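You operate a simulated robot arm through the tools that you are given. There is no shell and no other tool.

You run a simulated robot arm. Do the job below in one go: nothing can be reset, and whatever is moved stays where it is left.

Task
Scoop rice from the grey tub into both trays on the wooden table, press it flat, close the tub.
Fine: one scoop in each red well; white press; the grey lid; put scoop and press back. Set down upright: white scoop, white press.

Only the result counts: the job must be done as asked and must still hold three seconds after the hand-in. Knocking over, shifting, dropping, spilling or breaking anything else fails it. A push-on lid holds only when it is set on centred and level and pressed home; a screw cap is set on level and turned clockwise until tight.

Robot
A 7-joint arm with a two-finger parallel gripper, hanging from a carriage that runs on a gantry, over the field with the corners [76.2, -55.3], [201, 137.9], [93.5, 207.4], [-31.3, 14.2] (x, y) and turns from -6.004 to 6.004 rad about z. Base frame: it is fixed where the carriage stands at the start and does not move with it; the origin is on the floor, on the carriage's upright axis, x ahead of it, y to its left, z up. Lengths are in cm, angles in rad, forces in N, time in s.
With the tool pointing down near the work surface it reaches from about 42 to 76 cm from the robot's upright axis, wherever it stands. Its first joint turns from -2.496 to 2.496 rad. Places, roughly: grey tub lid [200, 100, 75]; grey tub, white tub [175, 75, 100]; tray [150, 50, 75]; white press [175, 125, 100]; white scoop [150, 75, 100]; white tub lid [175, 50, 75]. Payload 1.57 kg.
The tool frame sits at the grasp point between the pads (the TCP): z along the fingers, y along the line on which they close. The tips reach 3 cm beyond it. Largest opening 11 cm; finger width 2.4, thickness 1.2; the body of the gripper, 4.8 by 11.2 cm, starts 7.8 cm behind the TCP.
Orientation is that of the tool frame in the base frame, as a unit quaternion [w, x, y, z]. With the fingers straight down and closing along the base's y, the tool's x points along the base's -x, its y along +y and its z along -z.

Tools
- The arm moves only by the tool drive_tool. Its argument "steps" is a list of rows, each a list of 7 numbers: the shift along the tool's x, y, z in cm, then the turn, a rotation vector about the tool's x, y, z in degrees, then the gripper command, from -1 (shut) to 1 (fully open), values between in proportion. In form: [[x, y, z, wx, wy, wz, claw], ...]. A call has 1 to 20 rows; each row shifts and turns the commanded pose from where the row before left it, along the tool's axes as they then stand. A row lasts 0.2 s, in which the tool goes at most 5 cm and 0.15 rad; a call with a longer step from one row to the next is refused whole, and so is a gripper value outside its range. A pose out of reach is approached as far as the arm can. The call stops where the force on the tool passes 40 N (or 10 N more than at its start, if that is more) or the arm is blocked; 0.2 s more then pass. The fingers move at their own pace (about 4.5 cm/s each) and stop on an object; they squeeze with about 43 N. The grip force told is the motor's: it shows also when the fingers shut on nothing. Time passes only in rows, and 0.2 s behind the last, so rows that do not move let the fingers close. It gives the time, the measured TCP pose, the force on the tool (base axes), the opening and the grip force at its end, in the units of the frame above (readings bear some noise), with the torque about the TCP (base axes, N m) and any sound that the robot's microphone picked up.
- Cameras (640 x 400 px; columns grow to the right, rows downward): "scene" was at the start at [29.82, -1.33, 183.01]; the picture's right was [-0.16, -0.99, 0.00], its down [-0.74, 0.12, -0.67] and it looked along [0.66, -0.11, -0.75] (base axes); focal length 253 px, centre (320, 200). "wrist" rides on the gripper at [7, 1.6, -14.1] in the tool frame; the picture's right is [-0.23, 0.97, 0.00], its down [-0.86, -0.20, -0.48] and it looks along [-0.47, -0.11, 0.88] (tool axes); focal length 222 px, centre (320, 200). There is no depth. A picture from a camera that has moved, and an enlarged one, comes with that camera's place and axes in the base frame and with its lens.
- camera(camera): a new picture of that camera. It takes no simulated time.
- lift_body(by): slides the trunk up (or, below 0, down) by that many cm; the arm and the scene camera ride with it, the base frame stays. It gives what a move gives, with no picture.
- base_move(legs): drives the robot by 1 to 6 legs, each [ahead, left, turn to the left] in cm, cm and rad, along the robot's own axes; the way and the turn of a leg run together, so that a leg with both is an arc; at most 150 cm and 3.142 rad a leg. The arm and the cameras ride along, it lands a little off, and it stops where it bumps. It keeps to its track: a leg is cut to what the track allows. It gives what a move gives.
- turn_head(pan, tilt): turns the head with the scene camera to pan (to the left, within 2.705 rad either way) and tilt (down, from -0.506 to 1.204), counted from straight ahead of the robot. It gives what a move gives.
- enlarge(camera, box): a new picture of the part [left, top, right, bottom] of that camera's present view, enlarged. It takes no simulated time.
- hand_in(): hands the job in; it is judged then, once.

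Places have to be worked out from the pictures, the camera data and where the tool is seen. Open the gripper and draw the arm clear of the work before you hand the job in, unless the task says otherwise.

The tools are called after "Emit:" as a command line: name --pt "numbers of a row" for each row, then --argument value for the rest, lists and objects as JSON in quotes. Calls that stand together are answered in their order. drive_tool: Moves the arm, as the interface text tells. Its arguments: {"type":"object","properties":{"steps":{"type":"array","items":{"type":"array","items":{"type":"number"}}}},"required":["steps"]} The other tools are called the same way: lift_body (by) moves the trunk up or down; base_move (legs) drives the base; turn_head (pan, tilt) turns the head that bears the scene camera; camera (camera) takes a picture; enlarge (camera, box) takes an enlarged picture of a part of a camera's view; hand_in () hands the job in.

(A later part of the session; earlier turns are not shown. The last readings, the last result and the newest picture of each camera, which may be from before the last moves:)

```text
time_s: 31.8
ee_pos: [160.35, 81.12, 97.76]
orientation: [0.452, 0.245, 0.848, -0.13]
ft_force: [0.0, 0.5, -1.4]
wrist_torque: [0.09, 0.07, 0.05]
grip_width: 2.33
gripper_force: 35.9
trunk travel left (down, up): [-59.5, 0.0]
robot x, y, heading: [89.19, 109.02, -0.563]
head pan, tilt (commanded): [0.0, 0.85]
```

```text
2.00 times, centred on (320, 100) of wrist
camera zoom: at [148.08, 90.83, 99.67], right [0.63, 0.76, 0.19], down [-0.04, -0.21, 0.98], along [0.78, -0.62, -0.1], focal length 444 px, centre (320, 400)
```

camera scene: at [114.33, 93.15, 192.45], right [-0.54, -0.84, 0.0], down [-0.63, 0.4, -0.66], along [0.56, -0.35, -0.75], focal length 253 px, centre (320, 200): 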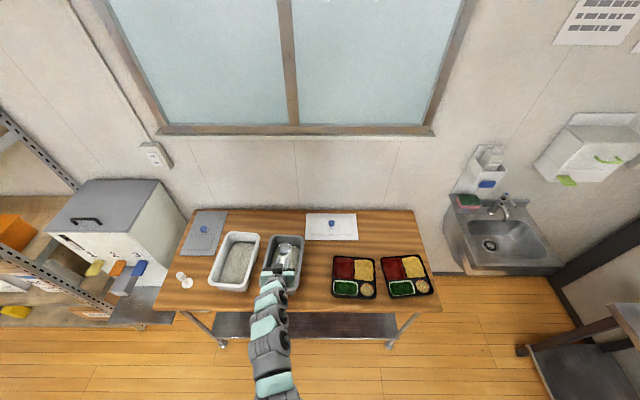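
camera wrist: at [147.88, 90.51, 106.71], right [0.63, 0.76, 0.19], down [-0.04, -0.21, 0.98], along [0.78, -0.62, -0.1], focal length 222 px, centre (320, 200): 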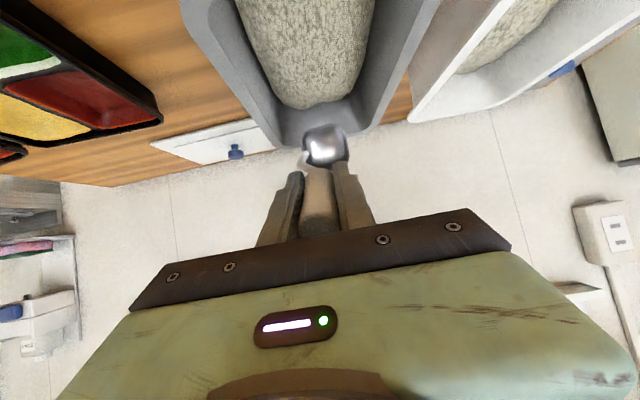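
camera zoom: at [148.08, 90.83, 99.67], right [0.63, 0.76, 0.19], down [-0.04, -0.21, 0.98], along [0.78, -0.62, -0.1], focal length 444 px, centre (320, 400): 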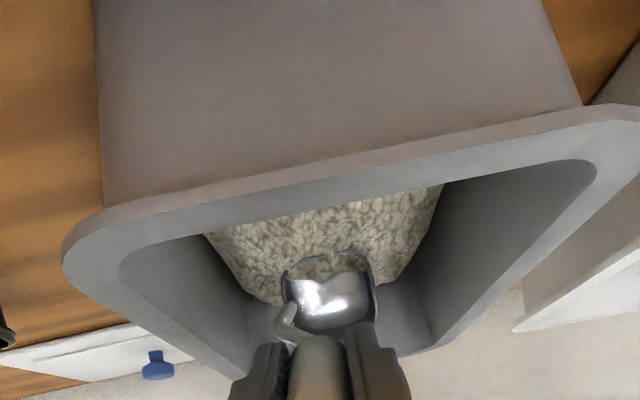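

The rice lies inside the cup without resistance, so I dig. I go 1.2 cm deeper and pull toward me 3 cm, then roll the cup upright inside the rice.

Emit:
drive_tool --pt "0.995 0 0.671 0 0 0 -1" --pt "0.559 0 -0.829 0 0 0 -1" --pt "0.559 0 -0.829 0 0 0 -1" --pt "0.559 0 -0.829 0 0 0 -1" --pt "-1.407 0 -0.346 0 8 0 -1" --pt "-1.348 0 -0.326 0 8 0 -1" --pt "-1.288 0 -0.29 0 8 0 -1" --pt "-1.241 0 -0.25 0 8 0 -1" --pt "-1.186 0 -0.205 0 8 0 -1" --pt "-1.139 0 -0.162 0 8 0 -1" --pt "-1.115 0 -0.106 0 8 0 -1" --pt "0 0 0 0 0 0 -1"

Emit:
enlarge --camera "scene" --box '[220, 220, 320, 290]'

Emit:
enlarge --camera "wrist" --box '[200, 0, 440, 200]'

```text
time_s: 34.4
ee_pos: [161.56, 80.5, 101.89]
orientation: [0.101, 0.278, 0.955, -0.029]
ft_force: [-0.1, -0.2, -0.9]
wrist_torque: [0.08, 0.03, 0.0]
grip_width: 2.35
gripper_force: 35.7
out of reach, approached as far as the arm can: row 10, 11
trunk travel left (down, up): [-59.5, 0.0]
robot x, y, heading: [88.98, 109.33, -0.57]
head pan, tilt (commanded): [0.0, 0.85]
```

```text
5.71 times, centred on (270, 255) of scene
camera zoom: at [114.33, 93.15, 192.45], right [-0.54, -0.84, 0.0], down [-0.63, 0.4, -0.66], along [0.56, -0.35, -0.75], focal length 1446 px, centre (606, -114)
```

zoom: 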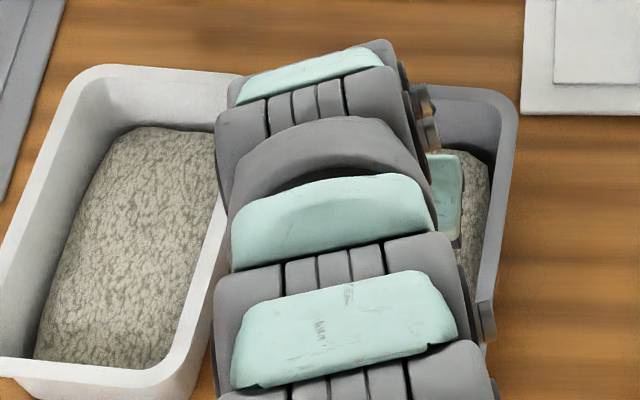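

```text
2.00 times, centred on (320, 100) of wrist
camera zoom: at [154.2, 86.98, 114.19], right [0.71, 0.7, 0.05], down [0.51, -0.56, 0.65], along [0.48, -0.43, -0.76], focal length 444 px, centre (320, 400)
```

zoom: 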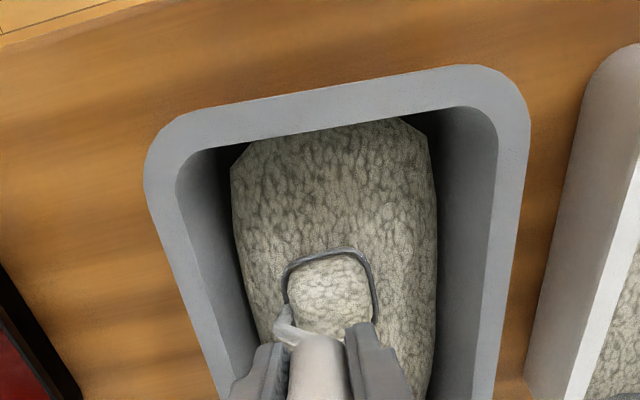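

The cup looks full of rice and is tilted only about 12°. I lift straight up out of the tub and level it.

Emit:
drive_tool --pt "-0.3 0 -1.4 0 0 0 -1" --pt "-0.4 0 -1.95 0 0 0 -1" --pt "-0.4 0 -1.95 0 0 0 -1" --pt "-0.4 0 -1.95 0 2 0 -1" --pt "-0.3 0 -1.95 0 2 0 -1" --pt "0 0 -1.95 0 3 0 -1" --pt "0.3 0 -1.5 0 3 0 -1" --pt "0.2 0 -1 0 2 0 -1" --pt "0 0 0 0 0 0 -1"

Emit:
camera --camera "wrist"

Emit:
enlarge --camera "wrist" --box '[240, 20, 460, 220]'

```text
time_s: 36.4
ee_pos: [160.64, 81.0, 115.65]
orientation: [0.001, 0.28, 0.96, 0.001]
ft_force: [0.3, 0.2, -2.0]
wrist_torque: [0.01, -0.03, -0.01]
grip_width: 2.3
gripper_force: 35.8
trunk travel left (down, up): [-59.5, 0.0]
robot x, y, heading: [89.28, 109.57, -0.568]
head pan, tilt (commanded): [0.0, 0.85]
```

```text
taken
camera wrist: at [155.6, 86.02, 129.73], right [0.71, 0.7, 0.0], down [0.61, -0.63, 0.48], along [0.34, -0.34, -0.88], focal length 222 px, centre (320, 200)
```

wrist: 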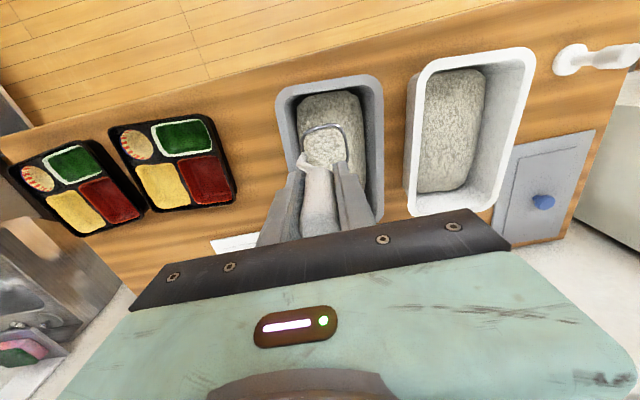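

```text
2.00 times, centred on (350, 120) of wrist
camera zoom: at [155.6, 86.02, 129.73], right [0.71, 0.7, 0.0], down [0.61, -0.63, 0.48], along [0.34, -0.34, -0.88], focal length 444 px, centre (260, 360)
```

zoom: 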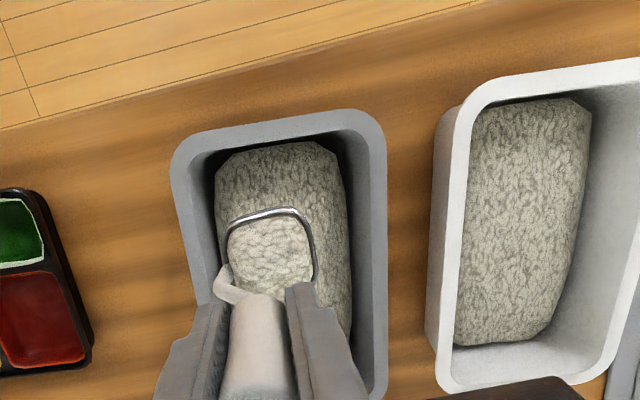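

The scoop is level full. I carry it upright: I strafe the carriage 15 cm toward the trays and check the pose.

Emit:
base_move --legs '[[0, -15, 0]]'

Emit:
drive_tool --pt "0 -1.5 0 0 0 0 -1" --pt "0 -2.5 0 0 0 0 -1" --pt "0 -2.5 0 0 0 0 -1" --pt "0 -2.4 0 0 0 0 -1" --pt "0 -1 0 0 0 0 -1" --pt "0 0 0 0 0 0 -1"

Emit:
camera --camera "wrist"

Emit:
camera --camera "scene"

```text
time_s: 37.7
ee_pos: [152.48, 68.41, 115.56]
orientation: [0.001, 0.279, 0.96, 0.0]
ft_force: [-0.5, 0.8, -2.2]
wrist_torque: [-0.05, 0.02, -0.03]
grip_width: 2.3
gripper_force: 35.5
trunk travel left (down, up): [-59.5, 0.0]
robot x, y, heading: [81.15, 97.08, -0.568]
head pan, tilt (commanded): [0.0, 0.85]
```

```text
time_s: 39.1
ee_pos: [147.33, 59.98, 115.69]
orientation: [0.001, 0.28, 0.96, 0.0]
ft_force: [0.6, -0.7, -1.8]
wrist_torque: [-0.01, 0.02, 0.0]
grip_width: 2.32
gripper_force: 36.0
trunk travel left (down, up): [-59.5, 0.0]
robot x, y, heading: [81.06, 96.36, -0.569]
head pan, tilt (commanded): [0.0, 0.85]
```

```text
taken
camera wrist: at [142.24, 65.05, 129.67], right [0.71, 0.7, 0.0], down [0.61, -0.63, 0.48], along [0.34, -0.34, -0.88], focal length 222 px, centre (320, 200)
```

wrist: 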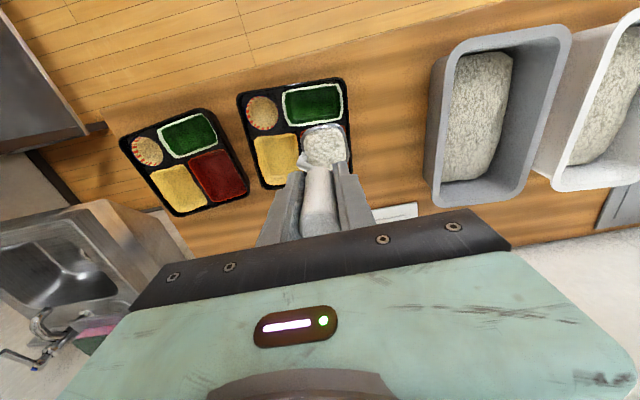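

```text
taken
camera scene: at [106.28, 80.51, 192.45], right [-0.54, -0.84, 0.0], down [-0.63, 0.4, -0.66], along [0.56, -0.35, -0.75], focal length 253 px, centre (320, 200)
```

scene: 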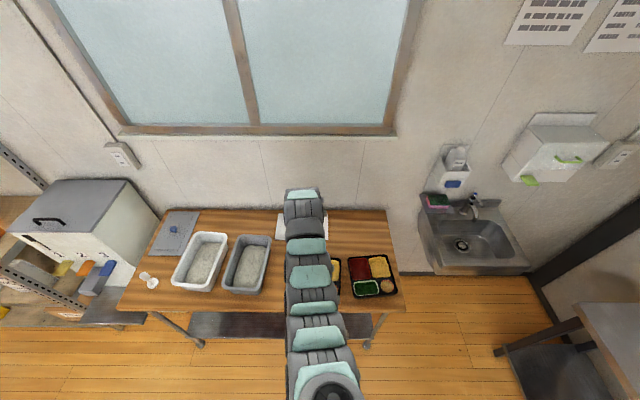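

I'm over the left tray's red well with the cup level. I lower the trunk 9 cm so the arm can tilt the scoop far enough near the tray.

Emit:
lift_body --by -9

Emit:
camera --camera "wrist"

Emit:
enlarge --camera "wrist" --box '[220, 40, 420, 220]'

```text
time_s: 40.4
ee_pos: [147.37, 60.14, 106.67]
orientation: [0.002, 0.279, 0.96, 0.001]
ft_force: [-0.5, 1.0, -2.1]
wrist_torque: [-0.02, 0.06, 0.01]
grip_width: 2.3
gripper_force: 35.8
trunk travel left (down, up): [-50.5, 9.0]
robot x, y, heading: [81.22, 96.44, -0.566]
head pan, tilt (commanded): [0.0, 0.85]
```

```text
taken
camera wrist: at [142.26, 65.05, 120.69], right [0.71, 0.7, 0.0], down [0.61, -0.63, 0.48], along [0.34, -0.34, -0.88], focal length 222 px, centre (320, 200)
```

wrist: 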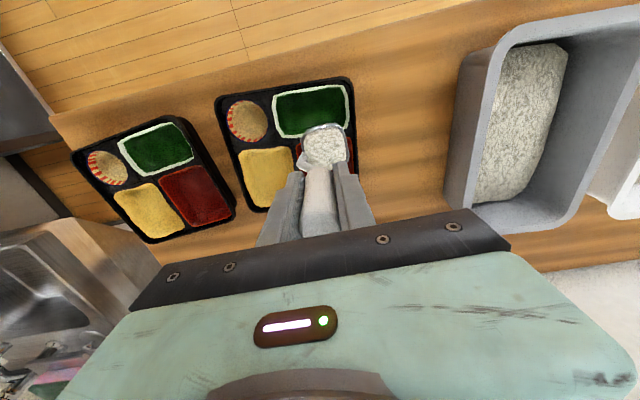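

```text
2.22 times, centred on (320, 130) of wrist
camera zoom: at [142.26, 65.05, 120.69], right [0.71, 0.7, 0.0], down [0.61, -0.63, 0.48], along [0.34, -0.34, -0.88], focal length 494 px, centre (320, 356)
```

zoom: 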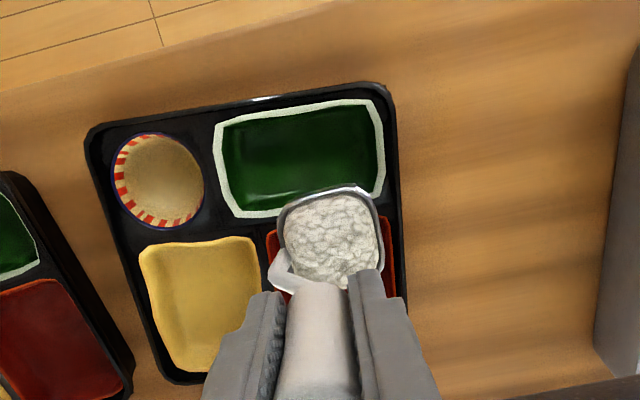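

The cup is lined up in the cross direction. I tilt to 40° first while advancing the lip over the red well, then check.

Emit:
drive_tool --pt "-0.2 0 0.37 0 -8 0 -1" --pt "-0.156 0 0.325 0 -8 0 -1" --pt "0.014 0 0.412 0 -8 0 -1" --pt "0.244 0 0.548 0 -8 0 -1" --pt "0.424 0 0.678 0 -8 0 -1" --pt "0 0 0 0 0 0 -1"

Emit:
camera --camera "scene"

Emit:
camera --camera "wrist"

```text
time_s: 41.8
ee_pos: [147.82, 59.81, 104.17]
orientation: [0.331, 0.262, 0.902, -0.095]
ft_force: [-0.3, -0.9, -1.4]
wrist_torque: [0.03, 0.1, -0.03]
grip_width: 2.32
gripper_force: 35.6
trunk travel left (down, up): [-50.5, 9.0]
robot x, y, heading: [81.01, 96.54, -0.57]
head pan, tilt (commanded): [0.0, 0.85]
```

```text
taken
camera scene: at [106.27, 80.51, 183.45], right [-0.54, -0.84, 0.0], down [-0.63, 0.4, -0.66], along [0.56, -0.35, -0.75], focal length 253 px, centre (320, 200)
```

scene: 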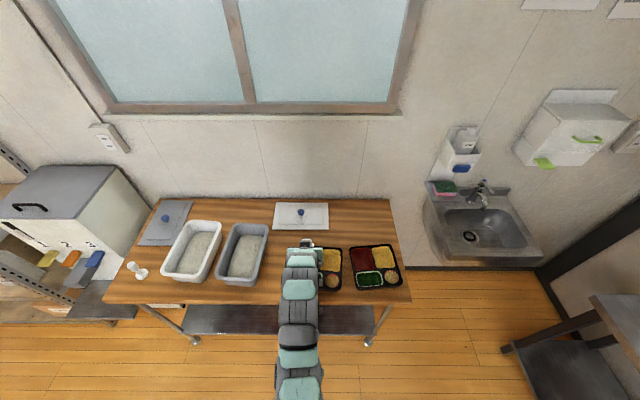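

```text
taken
camera wrist: at [136.4, 68.8, 110.37], right [0.67, 0.73, 0.15], down [0.18, -0.35, 0.92], along [0.72, -0.59, -0.37], focal length 222 px, centre (320, 200)
```

wrist: 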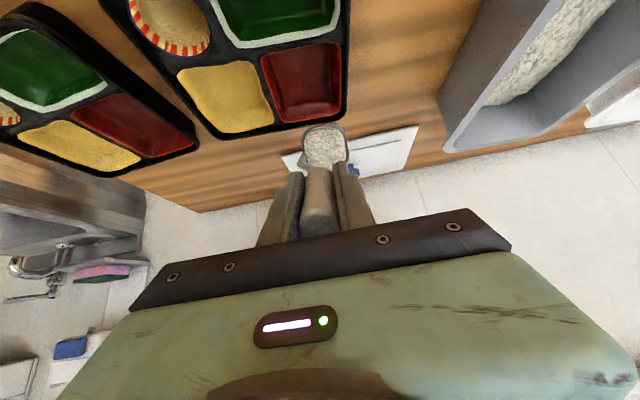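

The rice still sits in the cup at 39°. The cup is about 0.7 cm toward the tub from the well centre, so I correct that while tilting on to about 80°.

Emit:
drive_tool --pt "1.256 -0.35 0.252 0 -8 0 -1" --pt "1.635 -0.35 0.127 0 -8 0 -1" --pt "1.664 0 0.037 0 -8 0 -1" --pt "1.699 0 -0.062 0 -8 0 -1" --pt "1.802 0 -0.046 0 -8 0 -1" --pt "0 0 0 0 0 0 -1"

Emit:
camera --camera "scene"

Emit:
enlarge --camera "scene" --box '[250, 220, 410, 310]'

Emit:
camera --camera "wrist"

```text
time_s: 43.2
ee_pos: [143.94, 61.32, 97.31]
orientation: [0.619, 0.215, 0.733, -0.181]
ft_force: [-0.6, 0.0, -2.1]
wrist_torque: [0.04, 0.11, -0.03]
grip_width: 2.29
gripper_force: 35.5
trunk travel left (down, up): [-50.5, 9.0]
robot x, y, heading: [80.83, 96.75, -0.567]
head pan, tilt (commanded): [0.0, 0.85]
```

```text
taken
camera scene: at [106.28, 80.51, 183.45], right [-0.54, -0.84, 0.0], down [-0.63, 0.4, -0.66], along [0.56, -0.35, -0.75], focal length 253 px, centre (320, 200)
```

scene: 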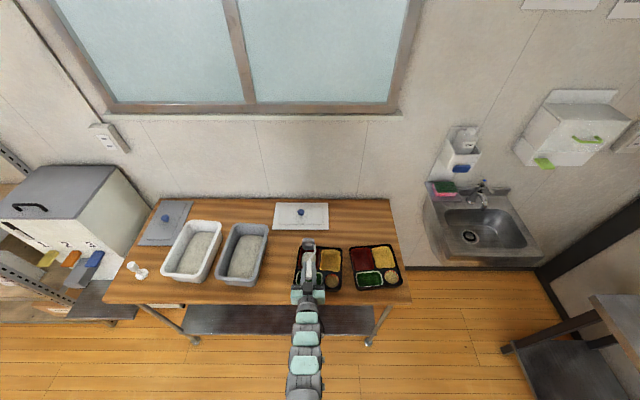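

```text
4.00 times, centred on (330, 265) of scene
camera zoom: at [106.28, 80.51, 183.45], right [-0.54, -0.84, 0.0], down [-0.63, 0.4, -0.66], along [0.56, -0.35, -0.75], focal length 1012 px, centre (280, -60)
```

zoom: 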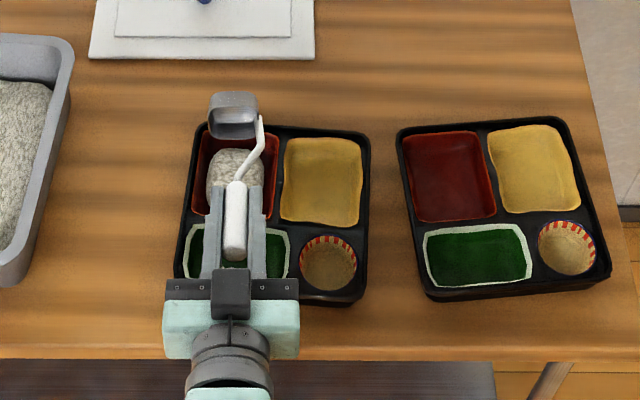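

```text
taken
camera wrist: at [132.02, 70.73, 92.75], right [0.55, 0.8, 0.22], down [-0.38, 0.01, 0.92], along [0.74, -0.6, 0.31], focal length 222 px, centre (320, 200)
```

wrist: 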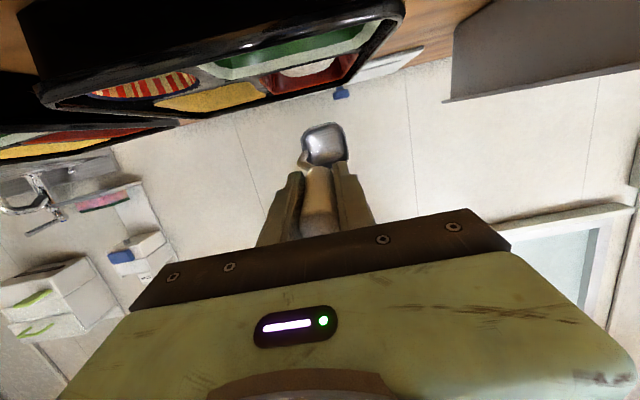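

The rice has dropped into the left red well and the cup is empty. I bring the scoop back upright along the same path, slightly higher.

Emit:
drive_tool --pt "-2.271 0 0.208 0 8 0 -1" --pt "-1.864 0 0.236 0 8 0 -1" --pt "-1.832 0 0.108 0 8 0 -1" --pt "-1.803 0 -0.01 0 8 0 -1" --pt "-1.427 0 -0.209 0 8 0 -1" --pt "-0.514 0 -0.613 0 8 0 -1" --pt "-0.318 0 -0.509 0 8 0 -1" --pt "0.02 0 -0.446 0 8 0 -1" --pt "0.082 0 -0.439 0 8 0 -1" --pt "0.057 0 -0.311 0 8 0 -1" --pt "0 0 0 0 0 0 -1"

Emit:
lift_body --by 9

Emit:
camera --camera "wrist"

Emit:
enlarge --camera "wrist" --box '[140, 40, 380, 220]'

```text
time_s: 45.6
ee_pos: [146.9, 59.39, 108.0]
orientation: [0.001, 0.279, 0.96, 0.001]
ft_force: [-0.1, -0.6, -1.5]
wrist_torque: [-0.08, 0.03, -0.02]
grip_width: 2.31
gripper_force: 35.3
trunk travel left (down, up): [-50.5, 9.0]
robot x, y, heading: [81.09, 96.9, -0.57]
head pan, tilt (commanded): [0.0, 0.85]
```

```text
time_s: 46.8
ee_pos: [146.94, 59.47, 116.95]
orientation: [0.0, 0.28, 0.96, 0.0]
ft_force: [-0.1, -0.1, -0.8]
wrist_torque: [-0.03, 0.03, -0.02]
grip_width: 2.34
gripper_force: 35.1
trunk travel left (down, up): [-59.5, 0.0]
robot x, y, heading: [81.21, 96.52, -0.566]
head pan, tilt (commanded): [0.0, 0.85]
```

```text
taken
camera wrist: at [141.87, 64.5, 130.96], right [0.71, 0.7, 0.0], down [0.61, -0.63, 0.48], along [0.34, -0.34, -0.88], focal length 222 px, centre (320, 200)
```

wrist: 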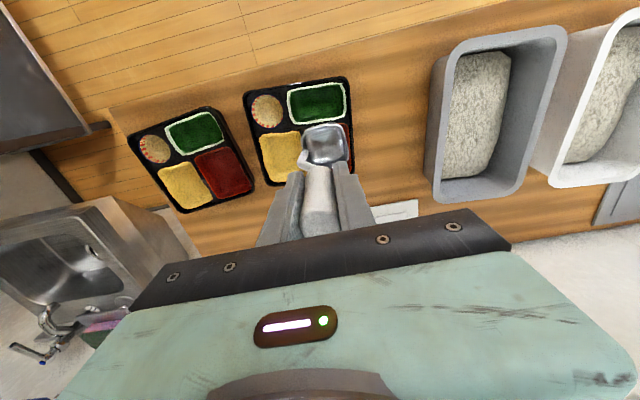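

```text
2.22 times, centred on (260, 130) of wrist
camera zoom: at [141.87, 64.5, 130.96], right [0.71, 0.7, 0.0], down [0.61, -0.63, 0.48], along [0.34, -0.34, -0.88], focal length 494 px, centre (453, 356)
```

zoom: 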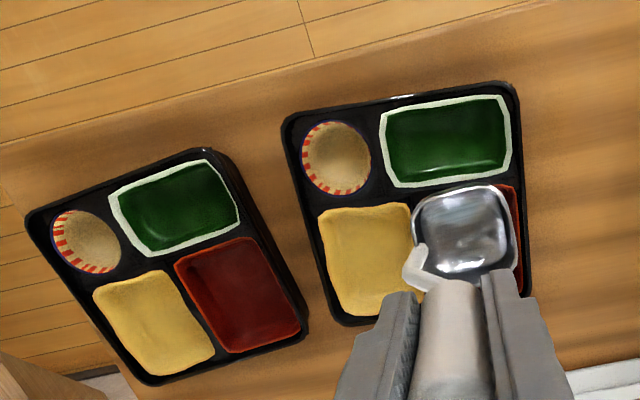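

The cup is clean and upright. I return to the grey tub for the second scoop.

Emit:
base_move --legs '[[0, 15, 0]]'

Emit:
drive_tool --pt "0 2.5 0 0 0 0 -1" --pt "0 2.7 0 0 0 0 -1" --pt "0 2.7 0 0 0 0 -1" --pt "0 2.6 0 0 0 0 -1" --pt "0 0 0 0 0 0 -1"

Emit:
camera --camera "wrist"

Emit:
enlarge --camera "wrist" --box '[240, 20, 460, 220]'

```text
time_s: 48.2
ee_pos: [154.97, 71.99, 116.93]
orientation: [0.001, 0.279, 0.96, 0.0]
ft_force: [0.4, 0.5, 0.0]
wrist_torque: [-0.03, 0.03, -0.04]
grip_width: 2.31
gripper_force: 35.4
trunk travel left (down, up): [-59.5, 0.0]
robot x, y, heading: [89.09, 109.2, -0.568]
head pan, tilt (commanded): [0.0, 0.85]
```

```text
time_s: 49.4
ee_pos: [160.62, 80.77, 116.93]
orientation: [0.002, 0.279, 0.96, 0.0]
ft_force: [0.3, -0.5, -0.9]
wrist_torque: [-0.03, 0.01, 0.0]
grip_width: 2.3
gripper_force: 34.9
trunk travel left (down, up): [-59.5, 0.0]
robot x, y, heading: [88.69, 109.19, -0.562]
head pan, tilt (commanded): [0.0, 0.85]
```

```text
taken
camera wrist: at [155.56, 85.87, 131.0], right [0.71, 0.7, 0.0], down [0.61, -0.63, 0.48], along [0.34, -0.34, -0.88], focal length 222 px, centre (320, 200)
```

wrist: 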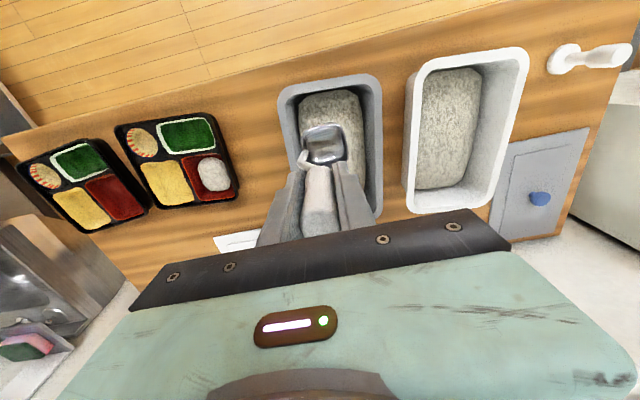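

```text
2.00 times, centred on (350, 120) of wrist
camera zoom: at [155.56, 85.87, 131.0], right [0.71, 0.7, 0.0], down [0.61, -0.63, 0.48], along [0.34, -0.34, -0.88], focal length 444 px, centre (260, 360)
```

zoom: 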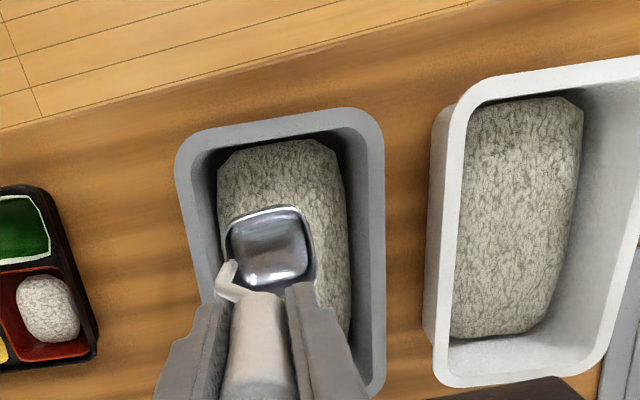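

The first heap sits inside the left red well. I repeat the same tilt and descent over the grey tub.

Emit:
drive_tool --pt "0.057 0.1 1.857 0 -8 0 -1" --pt "0.315 0.1 1.831 0 -8 0 -1" --pt "0.567 0.1 1.769 0 -8 0 -1" --pt "0.807 0 1.673 0 -8 0 -1" --pt "1.032 0 1.545 0 -8 0 -1" --pt "1.238 0 1.386 0 -8 0 -1" --pt "1.418 0 1.201 0 -8 0 -1" --pt "1.011 0 0.682 0 0 0 -1" --pt "1.011 0 0.682 0 0 0 -1" --pt "1.011 0 0.682 0 0 0 -1" --pt "0 0 0 0 0 0 -1"

Emit:
enlarge --camera "scene" --box '[200, 210, 340, 300]'

Emit:
enlarge --camera "scene" --box '[300, 230, 460, 320]'

```text
time_s: 51.8
ee_pos: [160.41, 81.32, 100.45]
orientation: [0.453, 0.246, 0.847, -0.13]
ft_force: [0.4, -0.2, 0.1]
wrist_torque: [0.01, 0.09, -0.04]
grip_width: 2.3
gripper_force: 35.1
trunk travel left (down, up): [-59.5, 0.0]
robot x, y, heading: [88.97, 108.87, -0.567]
head pan, tilt (commanded): [0.0, 0.85]
```

```text
4.44 times, centred on (270, 255) of scene
camera zoom: at [114.25, 93.02, 192.45], right [-0.54, -0.84, 0.0], down [-0.63, 0.4, -0.66], along [0.56, -0.35, -0.75], focal length 1124 px, centre (542, -44)
```

zoom: 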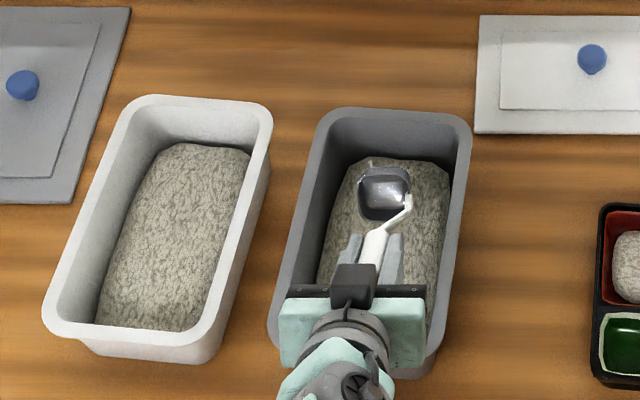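

```text
4.00 times, centred on (380, 275) of scene
camera zoom: at [114.25, 93.02, 192.45], right [-0.54, -0.84, 0.0], down [-0.63, 0.4, -0.66], along [0.56, -0.35, -0.75], focal length 1012 px, centre (80, -100)
```

zoom: 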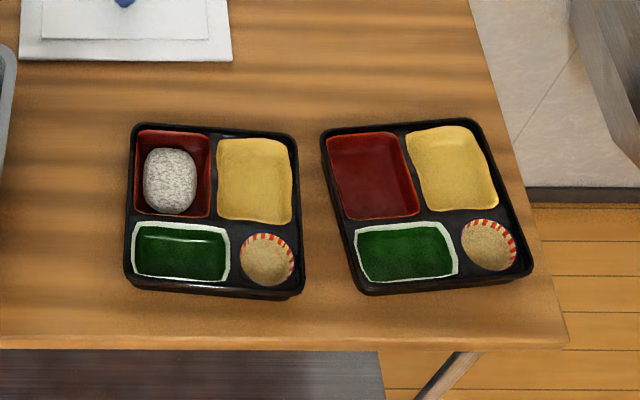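

Everything matches the first pass. I run the dig: down 3.9 cm, pull 3 cm, roll up, lift out and level.

Emit:
drive_tool --pt "1.078 0 0.727 0 0 0 -1" --pt "1.078 0 0.727 0 0 0 -1" --pt "1.078 0 0.727 0 0 0 -1" --pt "0.559 0 -0.829 0 0 0 -1" --pt "0.559 0 -0.829 0 0 0 -1" --pt "0.559 0 -0.829 0 0 0 -1" --pt "-1.407 0 -0.346 0 8 0 -1" --pt "-1.348 0 -0.326 0 8 0 -1" --pt "-1.288 0 -0.29 0 8 0 -1" --pt "-1.241 0 -0.25 0 8 0 -1" --pt "-1.186 0 -0.205 0 8 0 -1" --pt "-0.551 0 -1.922 0 0 0 -1" --pt "-0.551 0 -1.922 0 0 0 -1" --pt "-0.551 0 -1.922 0 0 0 -1" --pt "-0.551 0 -1.922 0 0 0 -1" --pt "-0.22 0 -1.5 0 4 0 -1" --pt "-0.116 0 -1.51 0 4 0 -1" --pt "-0.01 0 -1.51 0 4 0 -1" --pt "0.095 0 -1.51 0 4 0 -1" --pt "0 0 0 0 0 0 -1"

Emit:
camera --camera "wrist"

Emit:
enlarge --camera "wrist" --box '[240, 20, 460, 220]'

```text
time_s: 56.0
ee_pos: [160.33, 81.14, 115.64]
orientation: [0.002, 0.279, 0.96, 0.001]
ft_force: [-0.1, -0.2, -2.6]
wrist_torque: [-0.01, 0.03, 0.04]
grip_width: 2.31
gripper_force: 35.2
trunk travel left (down, up): [-59.5, 0.0]
robot x, y, heading: [89.16, 109.21, -0.569]
head pan, tilt (commanded): [0.0, 0.85]
```

```text
taken
camera wrist: at [155.38, 86.28, 129.6], right [0.71, 0.7, 0.0], down [0.61, -0.63, 0.48], along [0.34, -0.34, -0.88], focal length 222 px, centre (320, 200)
```

wrist: 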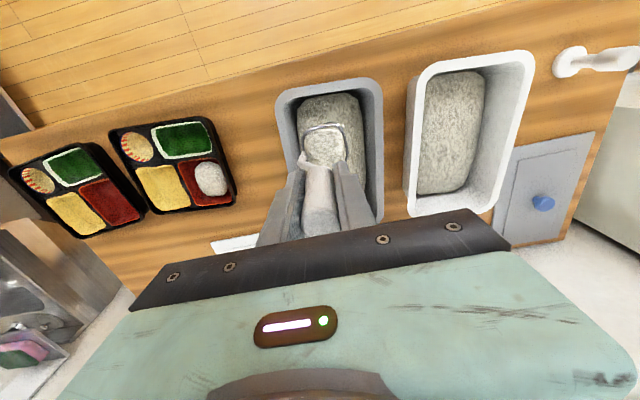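

```text
2.00 times, centred on (350, 120) of wrist
camera zoom: at [155.38, 86.28, 129.6], right [0.71, 0.7, 0.0], down [0.61, -0.63, 0.48], along [0.34, -0.34, -0.88], focal length 444 px, centre (260, 360)
```

zoom: 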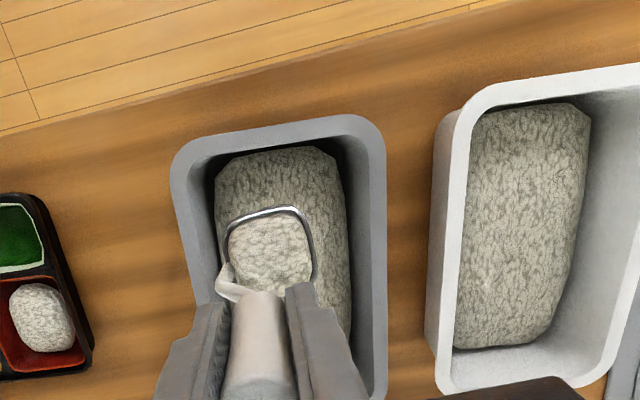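

The second scoop is full and level. I strafe the carriage 33 cm toward the second tray, then bring the arm over its red well.

Emit:
base_move --legs '[[0, -33, 0]]'

Emit:
drive_tool --pt "0 -1.5 0 0 0 0 -1" --pt "0 -2.5 0 0 0 0 -1" --pt "0 -2.5 0 0 0 0 -1" --pt "0 -2.5 0 0 0 0 -1" --pt "0 -2.5 0 0 0 0 -1" --pt "0 -2.5 0 0 0 0 -1" --pt "0 -1 0 0 0 0 -1" --pt "0 0 0 0 0 0 -1"

Emit:
lift_body --by -9

Emit:
camera --camera "wrist"

Emit:
enlarge --camera "wrist" --box '[220, 40, 420, 220]'

```text
time_s: 58.2
ee_pos: [142.75, 53.48, 115.43]
orientation: [0.001, 0.28, 0.96, 0.0]
ft_force: [0.6, 1.0, -1.7]
wrist_torque: [0.05, 0.02, -0.03]
grip_width: 2.31
gripper_force: 35.6
trunk travel left (down, up): [-59.5, 0.0]
robot x, y, heading: [71.68, 81.45, -0.566]
head pan, tilt (commanded): [0.0, 0.85]
```

```text
time_s: 60.0
ee_pos: [134.61, 40.84, 115.55]
orientation: [0.001, 0.279, 0.96, 0.0]
ft_force: [0.5, -0.4, -1.5]
wrist_torque: [-0.05, 0.03, -0.02]
grip_width: 2.3
gripper_force: 34.9
trunk travel left (down, up): [-59.5, 0.0]
robot x, y, heading: [71.19, 81.42, -0.57]
head pan, tilt (commanded): [0.0, 0.85]
```

```text
time_s: 61.2
ee_pos: [134.59, 40.88, 106.5]
orientation: [0.002, 0.28, 0.96, 0.0]
ft_force: [0.3, -0.8, -2.4]
wrist_torque: [-0.03, 0.03, 0.02]
grip_width: 2.28
gripper_force: 35.5
trunk travel left (down, up): [-50.5, 9.0]
robot x, y, heading: [71.15, 81.56, -0.569]
head pan, tilt (commanded): [0.0, 0.85]
```

```text
taken
camera wrist: at [129.62, 45.87, 120.53], right [0.71, 0.7, 0.0], down [0.61, -0.63, 0.48], along [0.34, -0.34, -0.88], focal length 222 px, centre (320, 200)
```

wrist: 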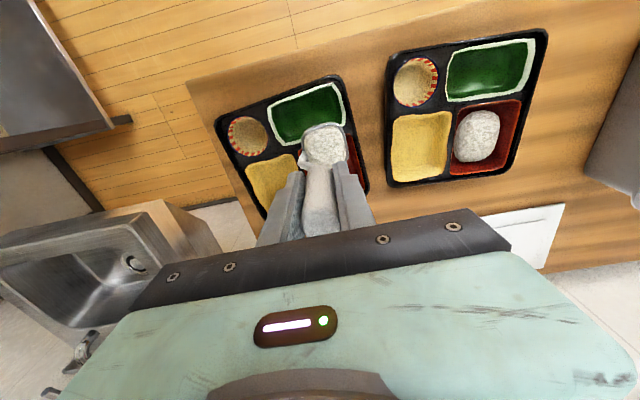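

```text
2.22 times, centred on (320, 130) of wrist
camera zoom: at [129.62, 45.87, 120.53], right [0.71, 0.7, 0.0], down [0.61, -0.63, 0.48], along [0.34, -0.34, -0.88], focal length 494 px, centre (320, 356)
```

zoom: 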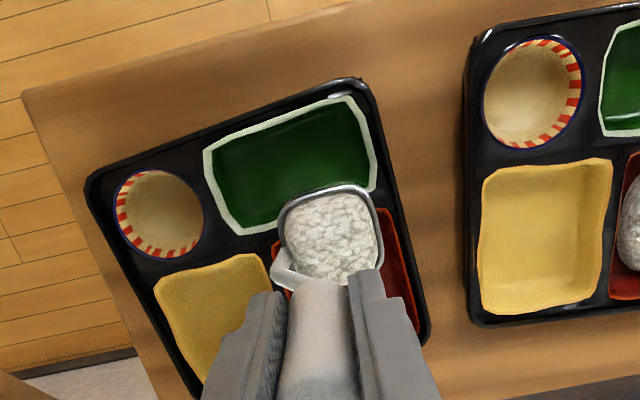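

The cup is over the second tray's red well edge. I tilt to 40° while advancing, then check alignment.

Emit:
drive_tool --pt "-0.5 0 0.3 0 -8 0 -1" --pt "-0.453 0 0.367 0 -8 0 -1" --pt "-0.274 0 0.494 0 -8 0 -1" --pt "-0.03 0 0.67 0 -8 0 -1" --pt "0.339 0 0.731 0 -8 0 -1" --pt "0 0 0 0 0 0 -1"

Emit:
camera --camera "wrist"

Emit:
enlarge --camera "wrist" --box '[200, 0, 440, 200]'

```text
time_s: 62.6
ee_pos: [136.2, 39.8, 104.09]
orientation: [0.331, 0.262, 0.902, -0.094]
ft_force: [-0.1, -0.1, -1.6]
wrist_torque: [0.0, 0.09, 0.02]
grip_width: 2.31
gripper_force: 35.9
trunk travel left (down, up): [-50.5, 9.0]
robot x, y, heading: [71.51, 81.6, -0.568]
head pan, tilt (commanded): [0.0, 0.85]
```

```text
taken
camera wrist: at [124.85, 48.87, 110.29], right [0.67, 0.73, 0.15], down [0.18, -0.35, 0.92], along [0.72, -0.59, -0.37], focal length 222 px, centre (320, 200)
```

wrist: 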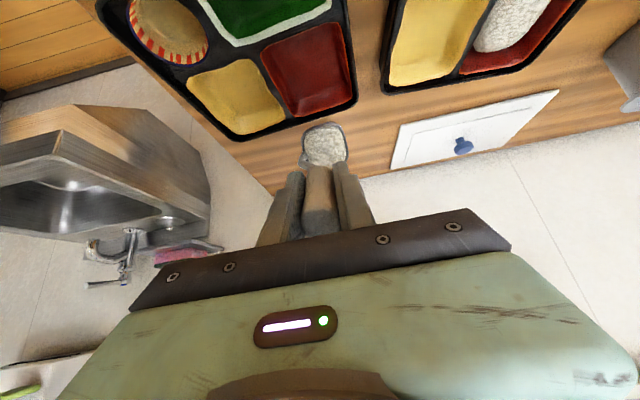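

```text
2.00 times, centred on (320, 100) of wrist
camera zoom: at [124.85, 48.87, 110.29], right [0.67, 0.73, 0.15], down [0.18, -0.35, 0.92], along [0.72, -0.59, -0.37], focal length 444 px, centre (320, 400)
```

zoom: 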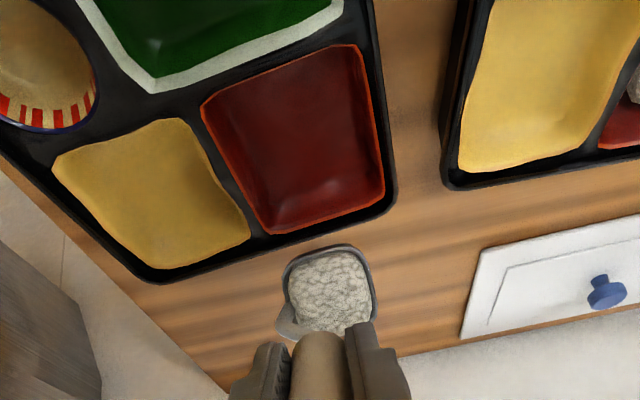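

The red well centre works out at n≈97.7, t≈107.2 and the cup at t≈107.1, so it's aligned. I continue the tilt to pour.

Emit:
drive_tool --pt "1.179 0 0.316 0 -8 0 -1" --pt "1.635 0 0.127 0 -8 0 -1" --pt "1.664 0 0.037 0 -8 0 -1" --pt "1.699 0 -0.062 0 -8 0 -1" --pt "1.802 0 -0.046 0 -8 0 -1" --pt "0 0 0 0 0 0 -1"

Emit:
camera --camera "scene"

Emit:
enlarge --camera "scene" --box '[230, 215, 390, 315]'

```text
time_s: 64.0
ee_pos: [132.85, 42.11, 97.06]
orientation: [0.619, 0.215, 0.733, -0.181]
ft_force: [0.6, -0.3, -1.8]
wrist_torque: [0.08, 0.1, -0.02]
grip_width: 2.28
gripper_force: 35.5
trunk travel left (down, up): [-50.5, 9.0]
robot x, y, heading: [71.54, 81.63, -0.57]
head pan, tilt (commanded): [0.0, 0.85]
```

```text
taken
camera scene: at [96.59, 65.33, 183.45], right [-0.54, -0.84, 0.0], down [-0.63, 0.4, -0.66], along [0.56, -0.36, -0.75], focal length 253 px, centre (320, 200)
```

scene: 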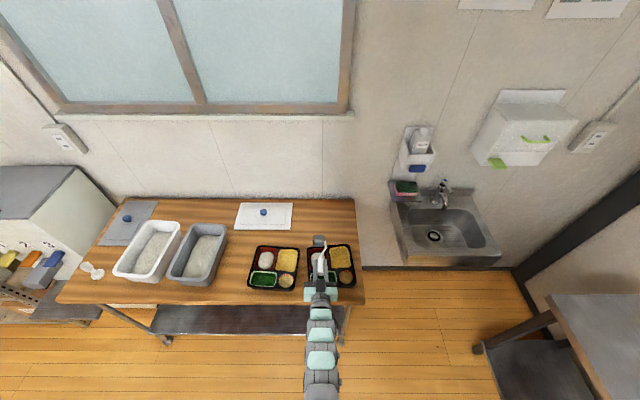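

```text
4.00 times, centred on (310, 265) of scene
camera zoom: at [96.59, 65.33, 183.45], right [-0.54, -0.84, 0.0], down [-0.63, 0.4, -0.66], along [0.56, -0.36, -0.75], focal length 1012 px, centre (360, -60)
```

zoom: 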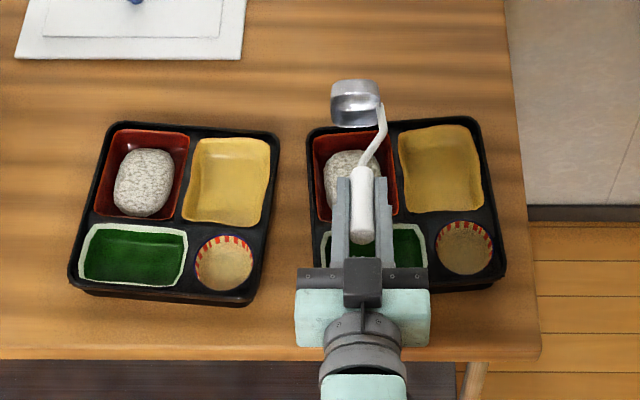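

Both heaps are in their red wells. I bring the scoop upright, raise the trunk, and drive back toward the scoop's original spot.

Emit:
drive_tool --pt "-2.271 0 0.208 0 8 0 -1" --pt "-1.864 0 0.236 0 8 0 -1" --pt "-1.832 0 0.108 0 8 0 -1" --pt "-1.803 0 -0.01 0 8 0 -1" --pt "-1.427 0 -0.209 0 8 0 -1" --pt "-0.514 0 -0.613 0 8 0 -1" --pt "-0.318 0 -0.509 0 8 0 -1" --pt "0.02 0 -0.446 0 8 0 -1" --pt "0.082 0 -0.439 0 8 0 -1" --pt "0.057 0 -0.311 0 8 0 -1" --pt "0 0 0 0 0 0 -1"

Emit:
lift_body --by 9

Emit:
base_move --legs '[[0, 32, 0], [13, 0, 0]]'

Emit:
camera --camera "wrist"

```text
time_s: 66.4
ee_pos: [135.83, 40.11, 107.89]
orientation: [0.002, 0.28, 0.96, 0.0]
ft_force: [-0.7, 0.2, -1.7]
wrist_torque: [-0.08, 0.06, 0.02]
grip_width: 2.27
gripper_force: 35.1
trunk travel left (down, up): [-50.5, 9.0]
robot x, y, heading: [71.39, 81.3, -0.571]
head pan, tilt (commanded): [0.0, 0.85]
```

```text
time_s: 67.7
ee_pos: [135.75, 40.15, 116.9]
orientation: [0.002, 0.28, 0.96, 0.001]
ft_force: [-0.7, 0.6, -1.6]
wrist_torque: [0.05, 0.0, -0.02]
grip_width: 2.31
gripper_force: 35.0
trunk travel left (down, up): [-59.5, 0.0]
robot x, y, heading: [71.64, 81.3, -0.573]
head pan, tilt (commanded): [0.0, 0.85]
```

```text
time_s: 70.7
ee_pos: [163.89, 59.81, 116.82]
orientation: [0.001, 0.281, 0.96, 0.001]
ft_force: [0.2, 0.9, -1.4]
wrist_torque: [-0.03, 0.02, -0.01]
grip_width: 2.29
gripper_force: 35.4
trunk travel left (down, up): [-59.5, 0.0]
robot x, y, heading: [99.28, 101.46, -0.571]
head pan, tilt (commanded): [0.0, 0.85]
```

```text
taken
camera wrist: at [158.78, 64.81, 130.92], right [0.71, 0.7, 0.0], down [0.61, -0.63, 0.48], along [0.34, -0.34, -0.88], focal length 222 px, centre (320, 200)
```

wrist: 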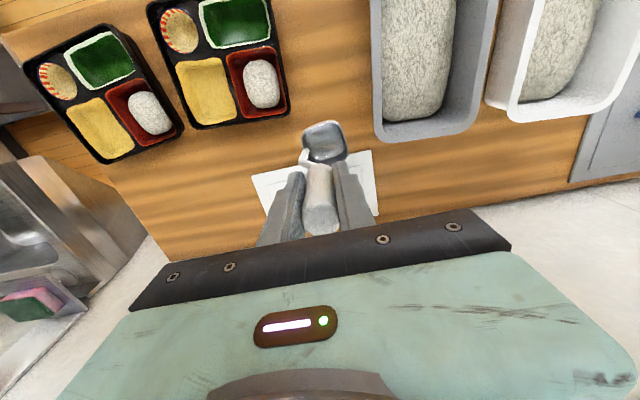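

I move back to the recorded grasp spot (153.0, 69.75), stopping about 2.5 cm above set-down height.

Emit:
drive_tool --pt "3 0.84 0.5 0 0 0 -1" --pt "3 0.84 0.5 0 0 0 -1" --pt "2 0.83 2 0 0 0 -1" --pt "1.5 0 3 0 0 0 -1" --pt "1.5 0 3 0 0 0 -1" --pt "1.5 0 3 0 0 0 -1" --pt "1 0 2.5 0 0 0 -1" --pt "1.03 0 1.5 0 0 0 -1" --pt "0 0 0 0 0 0 -1"

Emit:
camera --camera "wrist"

Emit:
enlarge --camera "wrist" --box '[220, 80, 420, 220]'

```text
time_s: 72.7
ee_pos: [153.07, 69.66, 100.78]
orientation: [0.002, 0.28, 0.96, 0.001]
ft_force: [-0.1, 0.0, -1.5]
wrist_torque: [-0.06, 0.03, 0.02]
grip_width: 2.27
gripper_force: 35.5
trunk travel left (down, up): [-59.5, 0.0]
robot x, y, heading: [99.57, 101.33, -0.567]
head pan, tilt (commanded): [0.0, 0.85]
```

```text
taken
camera wrist: at [147.96, 74.72, 114.85], right [0.71, 0.7, 0.0], down [0.61, -0.63, 0.48], along [0.34, -0.34, -0.88], focal length 222 px, centre (320, 200)
```

wrist: 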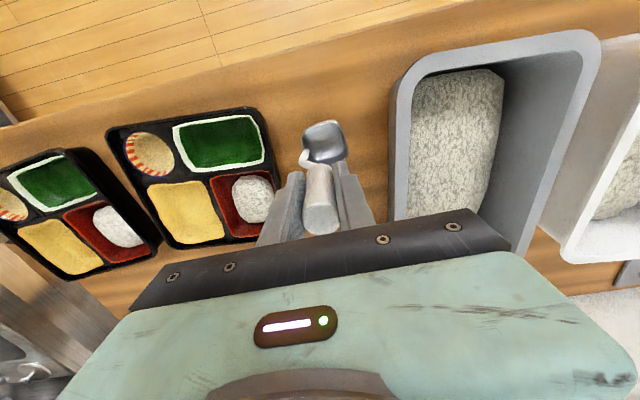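

```text
2.86 times, centred on (320, 150) of wrist
camera zoom: at [147.96, 74.72, 114.85], right [0.71, 0.7, 0.0], down [0.61, -0.63, 0.48], along [0.34, -0.34, -0.88], focal length 635 px, centre (320, 343)
```

zoom: 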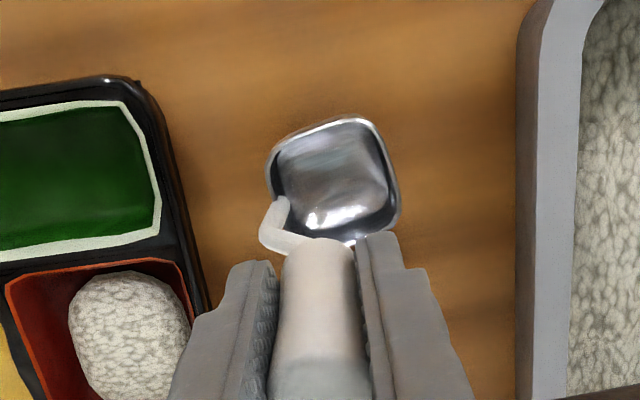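

The scoop is level above its old spot. I lower the last bit gently, feeling for the table.

Emit:
drive_tool --pt "0 0 1.2 0 0 0 -1" --pt "0 0 0.8 0 0 0 -1" --pt "0 0 0.3 0 0 0 -1" --pt "0 0 0.2 0 0 0 -1" --pt "0 0 0 0 0 0 -1"

```text
time_s: 73.2
ee_pos: [153.55, 69.24, 99.82]
orientation: [0.008, 0.28, 0.96, -0.002]
ft_force: [-3.1, 2.1, 25.5]
wrist_torque: [-0.25, 0.5, -0.03]
grip_width: 2.29
gripper_force: 35.3
trunk travel left (down, up): [-59.5, 0.0]
robot x, y, heading: [99.44, 101.39, -0.571]
head pan, tilt (commanded): [0.0, 0.85]
stopped in row 2: the force on the tool passed its limit at 46 N (the readings are from after the stop); the commanded pose is now the measured one
```

Contact came about 1.5 cm early (z≈99.8), so the scoop may have slipped or turned slightly in the grip. I ease up and look.

Emit:
drive_tool --pt "0 0 -0.3 0 0 0 -1" --pt "0 0 0 0 0 0 -1"

Emit:
camera --camera "wrist"

Emit:
enlarge --camera "wrist" --box '[220, 100, 420, 240]'

Emit:
camera --camera "scene"

```text
time_s: 73.8
ee_pos: [153.12, 69.41, 99.86]
orientation: [0.005, 0.28, 0.96, -0.001]
ft_force: [0.6, -0.3, 1.3]
wrist_torque: [0.03, -0.23, 0.0]
grip_width: 2.28
gripper_force: 35.5
trunk travel left (down, up): [-59.5, 0.0]
robot x, y, heading: [99.67, 100.9, -0.569]
head pan, tilt (commanded): [0.0, 0.85]
```

```text
taken
camera wrist: at [148.11, 74.54, 113.85], right [0.71, 0.7, 0.0], down [0.61, -0.62, 0.49], along [0.34, -0.35, -0.87], focal length 222 px, centre (320, 200)
```

wrist: 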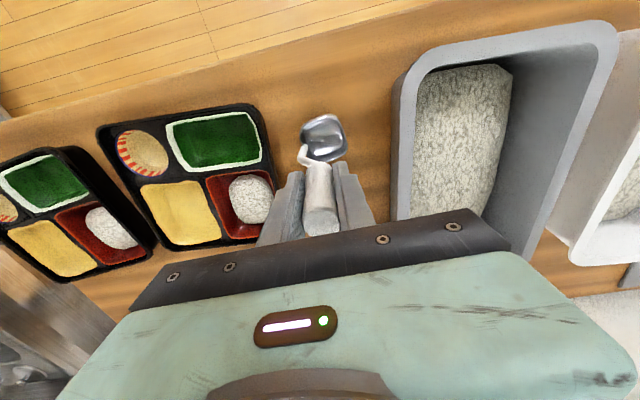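

```text
2.86 times, centred on (320, 170) of wrist
camera zoom: at [148.11, 74.54, 113.85], right [0.71, 0.7, 0.0], down [0.61, -0.62, 0.49], along [0.34, -0.35, -0.87], focal length 635 px, centre (320, 286)
```

zoom: 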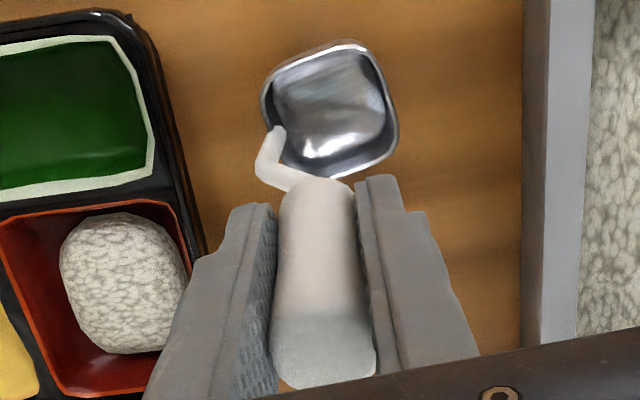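

```text
taken
camera scene: at [124.6, 85.02, 192.44], right [-0.54, -0.84, 0.0], down [-0.63, 0.4, -0.66], along [0.56, -0.36, -0.75], focal length 253 px, centre (320, 200)
```

scene: 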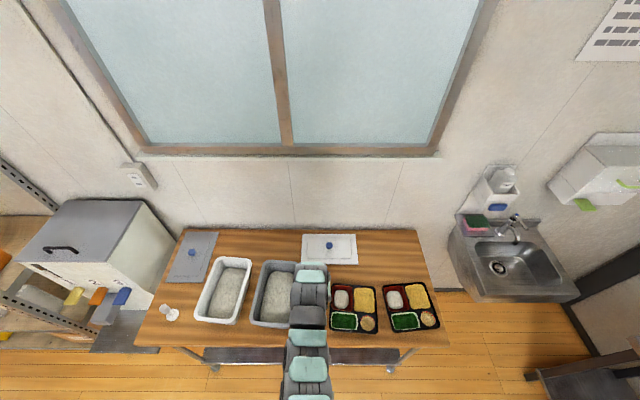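

The cup's place in the view matches standing on the table at its original spot; it just slid about 1.7 cm down in the grip, and the contact force is only a few N. I open gently.

Emit:
drive_tool --pt "0 0 0 0 0 0 -0.52" --pt "0 0 0 0 0 0 -0.48" --pt "0 0 0 0 0 0 -0.4" --pt "0 0 0 0 0 0 -0.2" --pt "0 0 0 0 0 0 0.1" --pt "0 0 0 0 0 0 0.1" --pt "0 0 0 0 0 0 0.1"

Emit:
enlarge --camera "wrist" --box '[220, 100, 420, 240]'

```text
time_s: 75.4
ee_pos: [153.2, 69.29, 99.99]
orientation: [0.005, 0.28, 0.96, -0.001]
ft_force: [-0.2, 0.1, -0.4]
wrist_torque: [0.02, 0.0, -0.01]
grip_width: 6.04
gripper_force: 0.1
trunk travel left (down, up): [-59.5, 0.0]
robot x, y, heading: [99.38, 101.16, -0.572]
head pan, tilt (commanded): [0.0, 0.85]
```

```text
2.86 times, centred on (320, 170) of wrist
camera zoom: at [148.12, 74.53, 113.89], right [0.71, 0.7, 0.0], down [0.61, -0.62, 0.49], along [0.34, -0.35, -0.87], focal length 635 px, centre (320, 286)
```

zoom: 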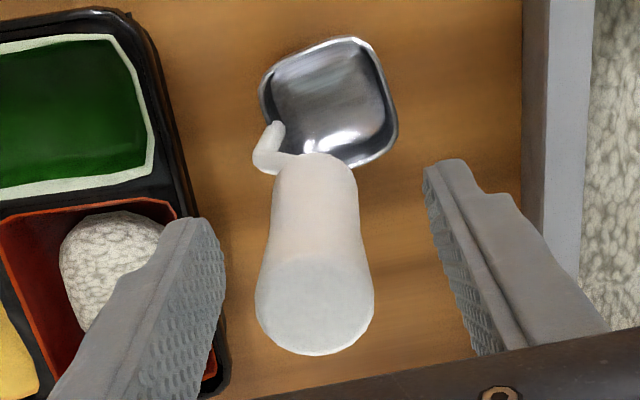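

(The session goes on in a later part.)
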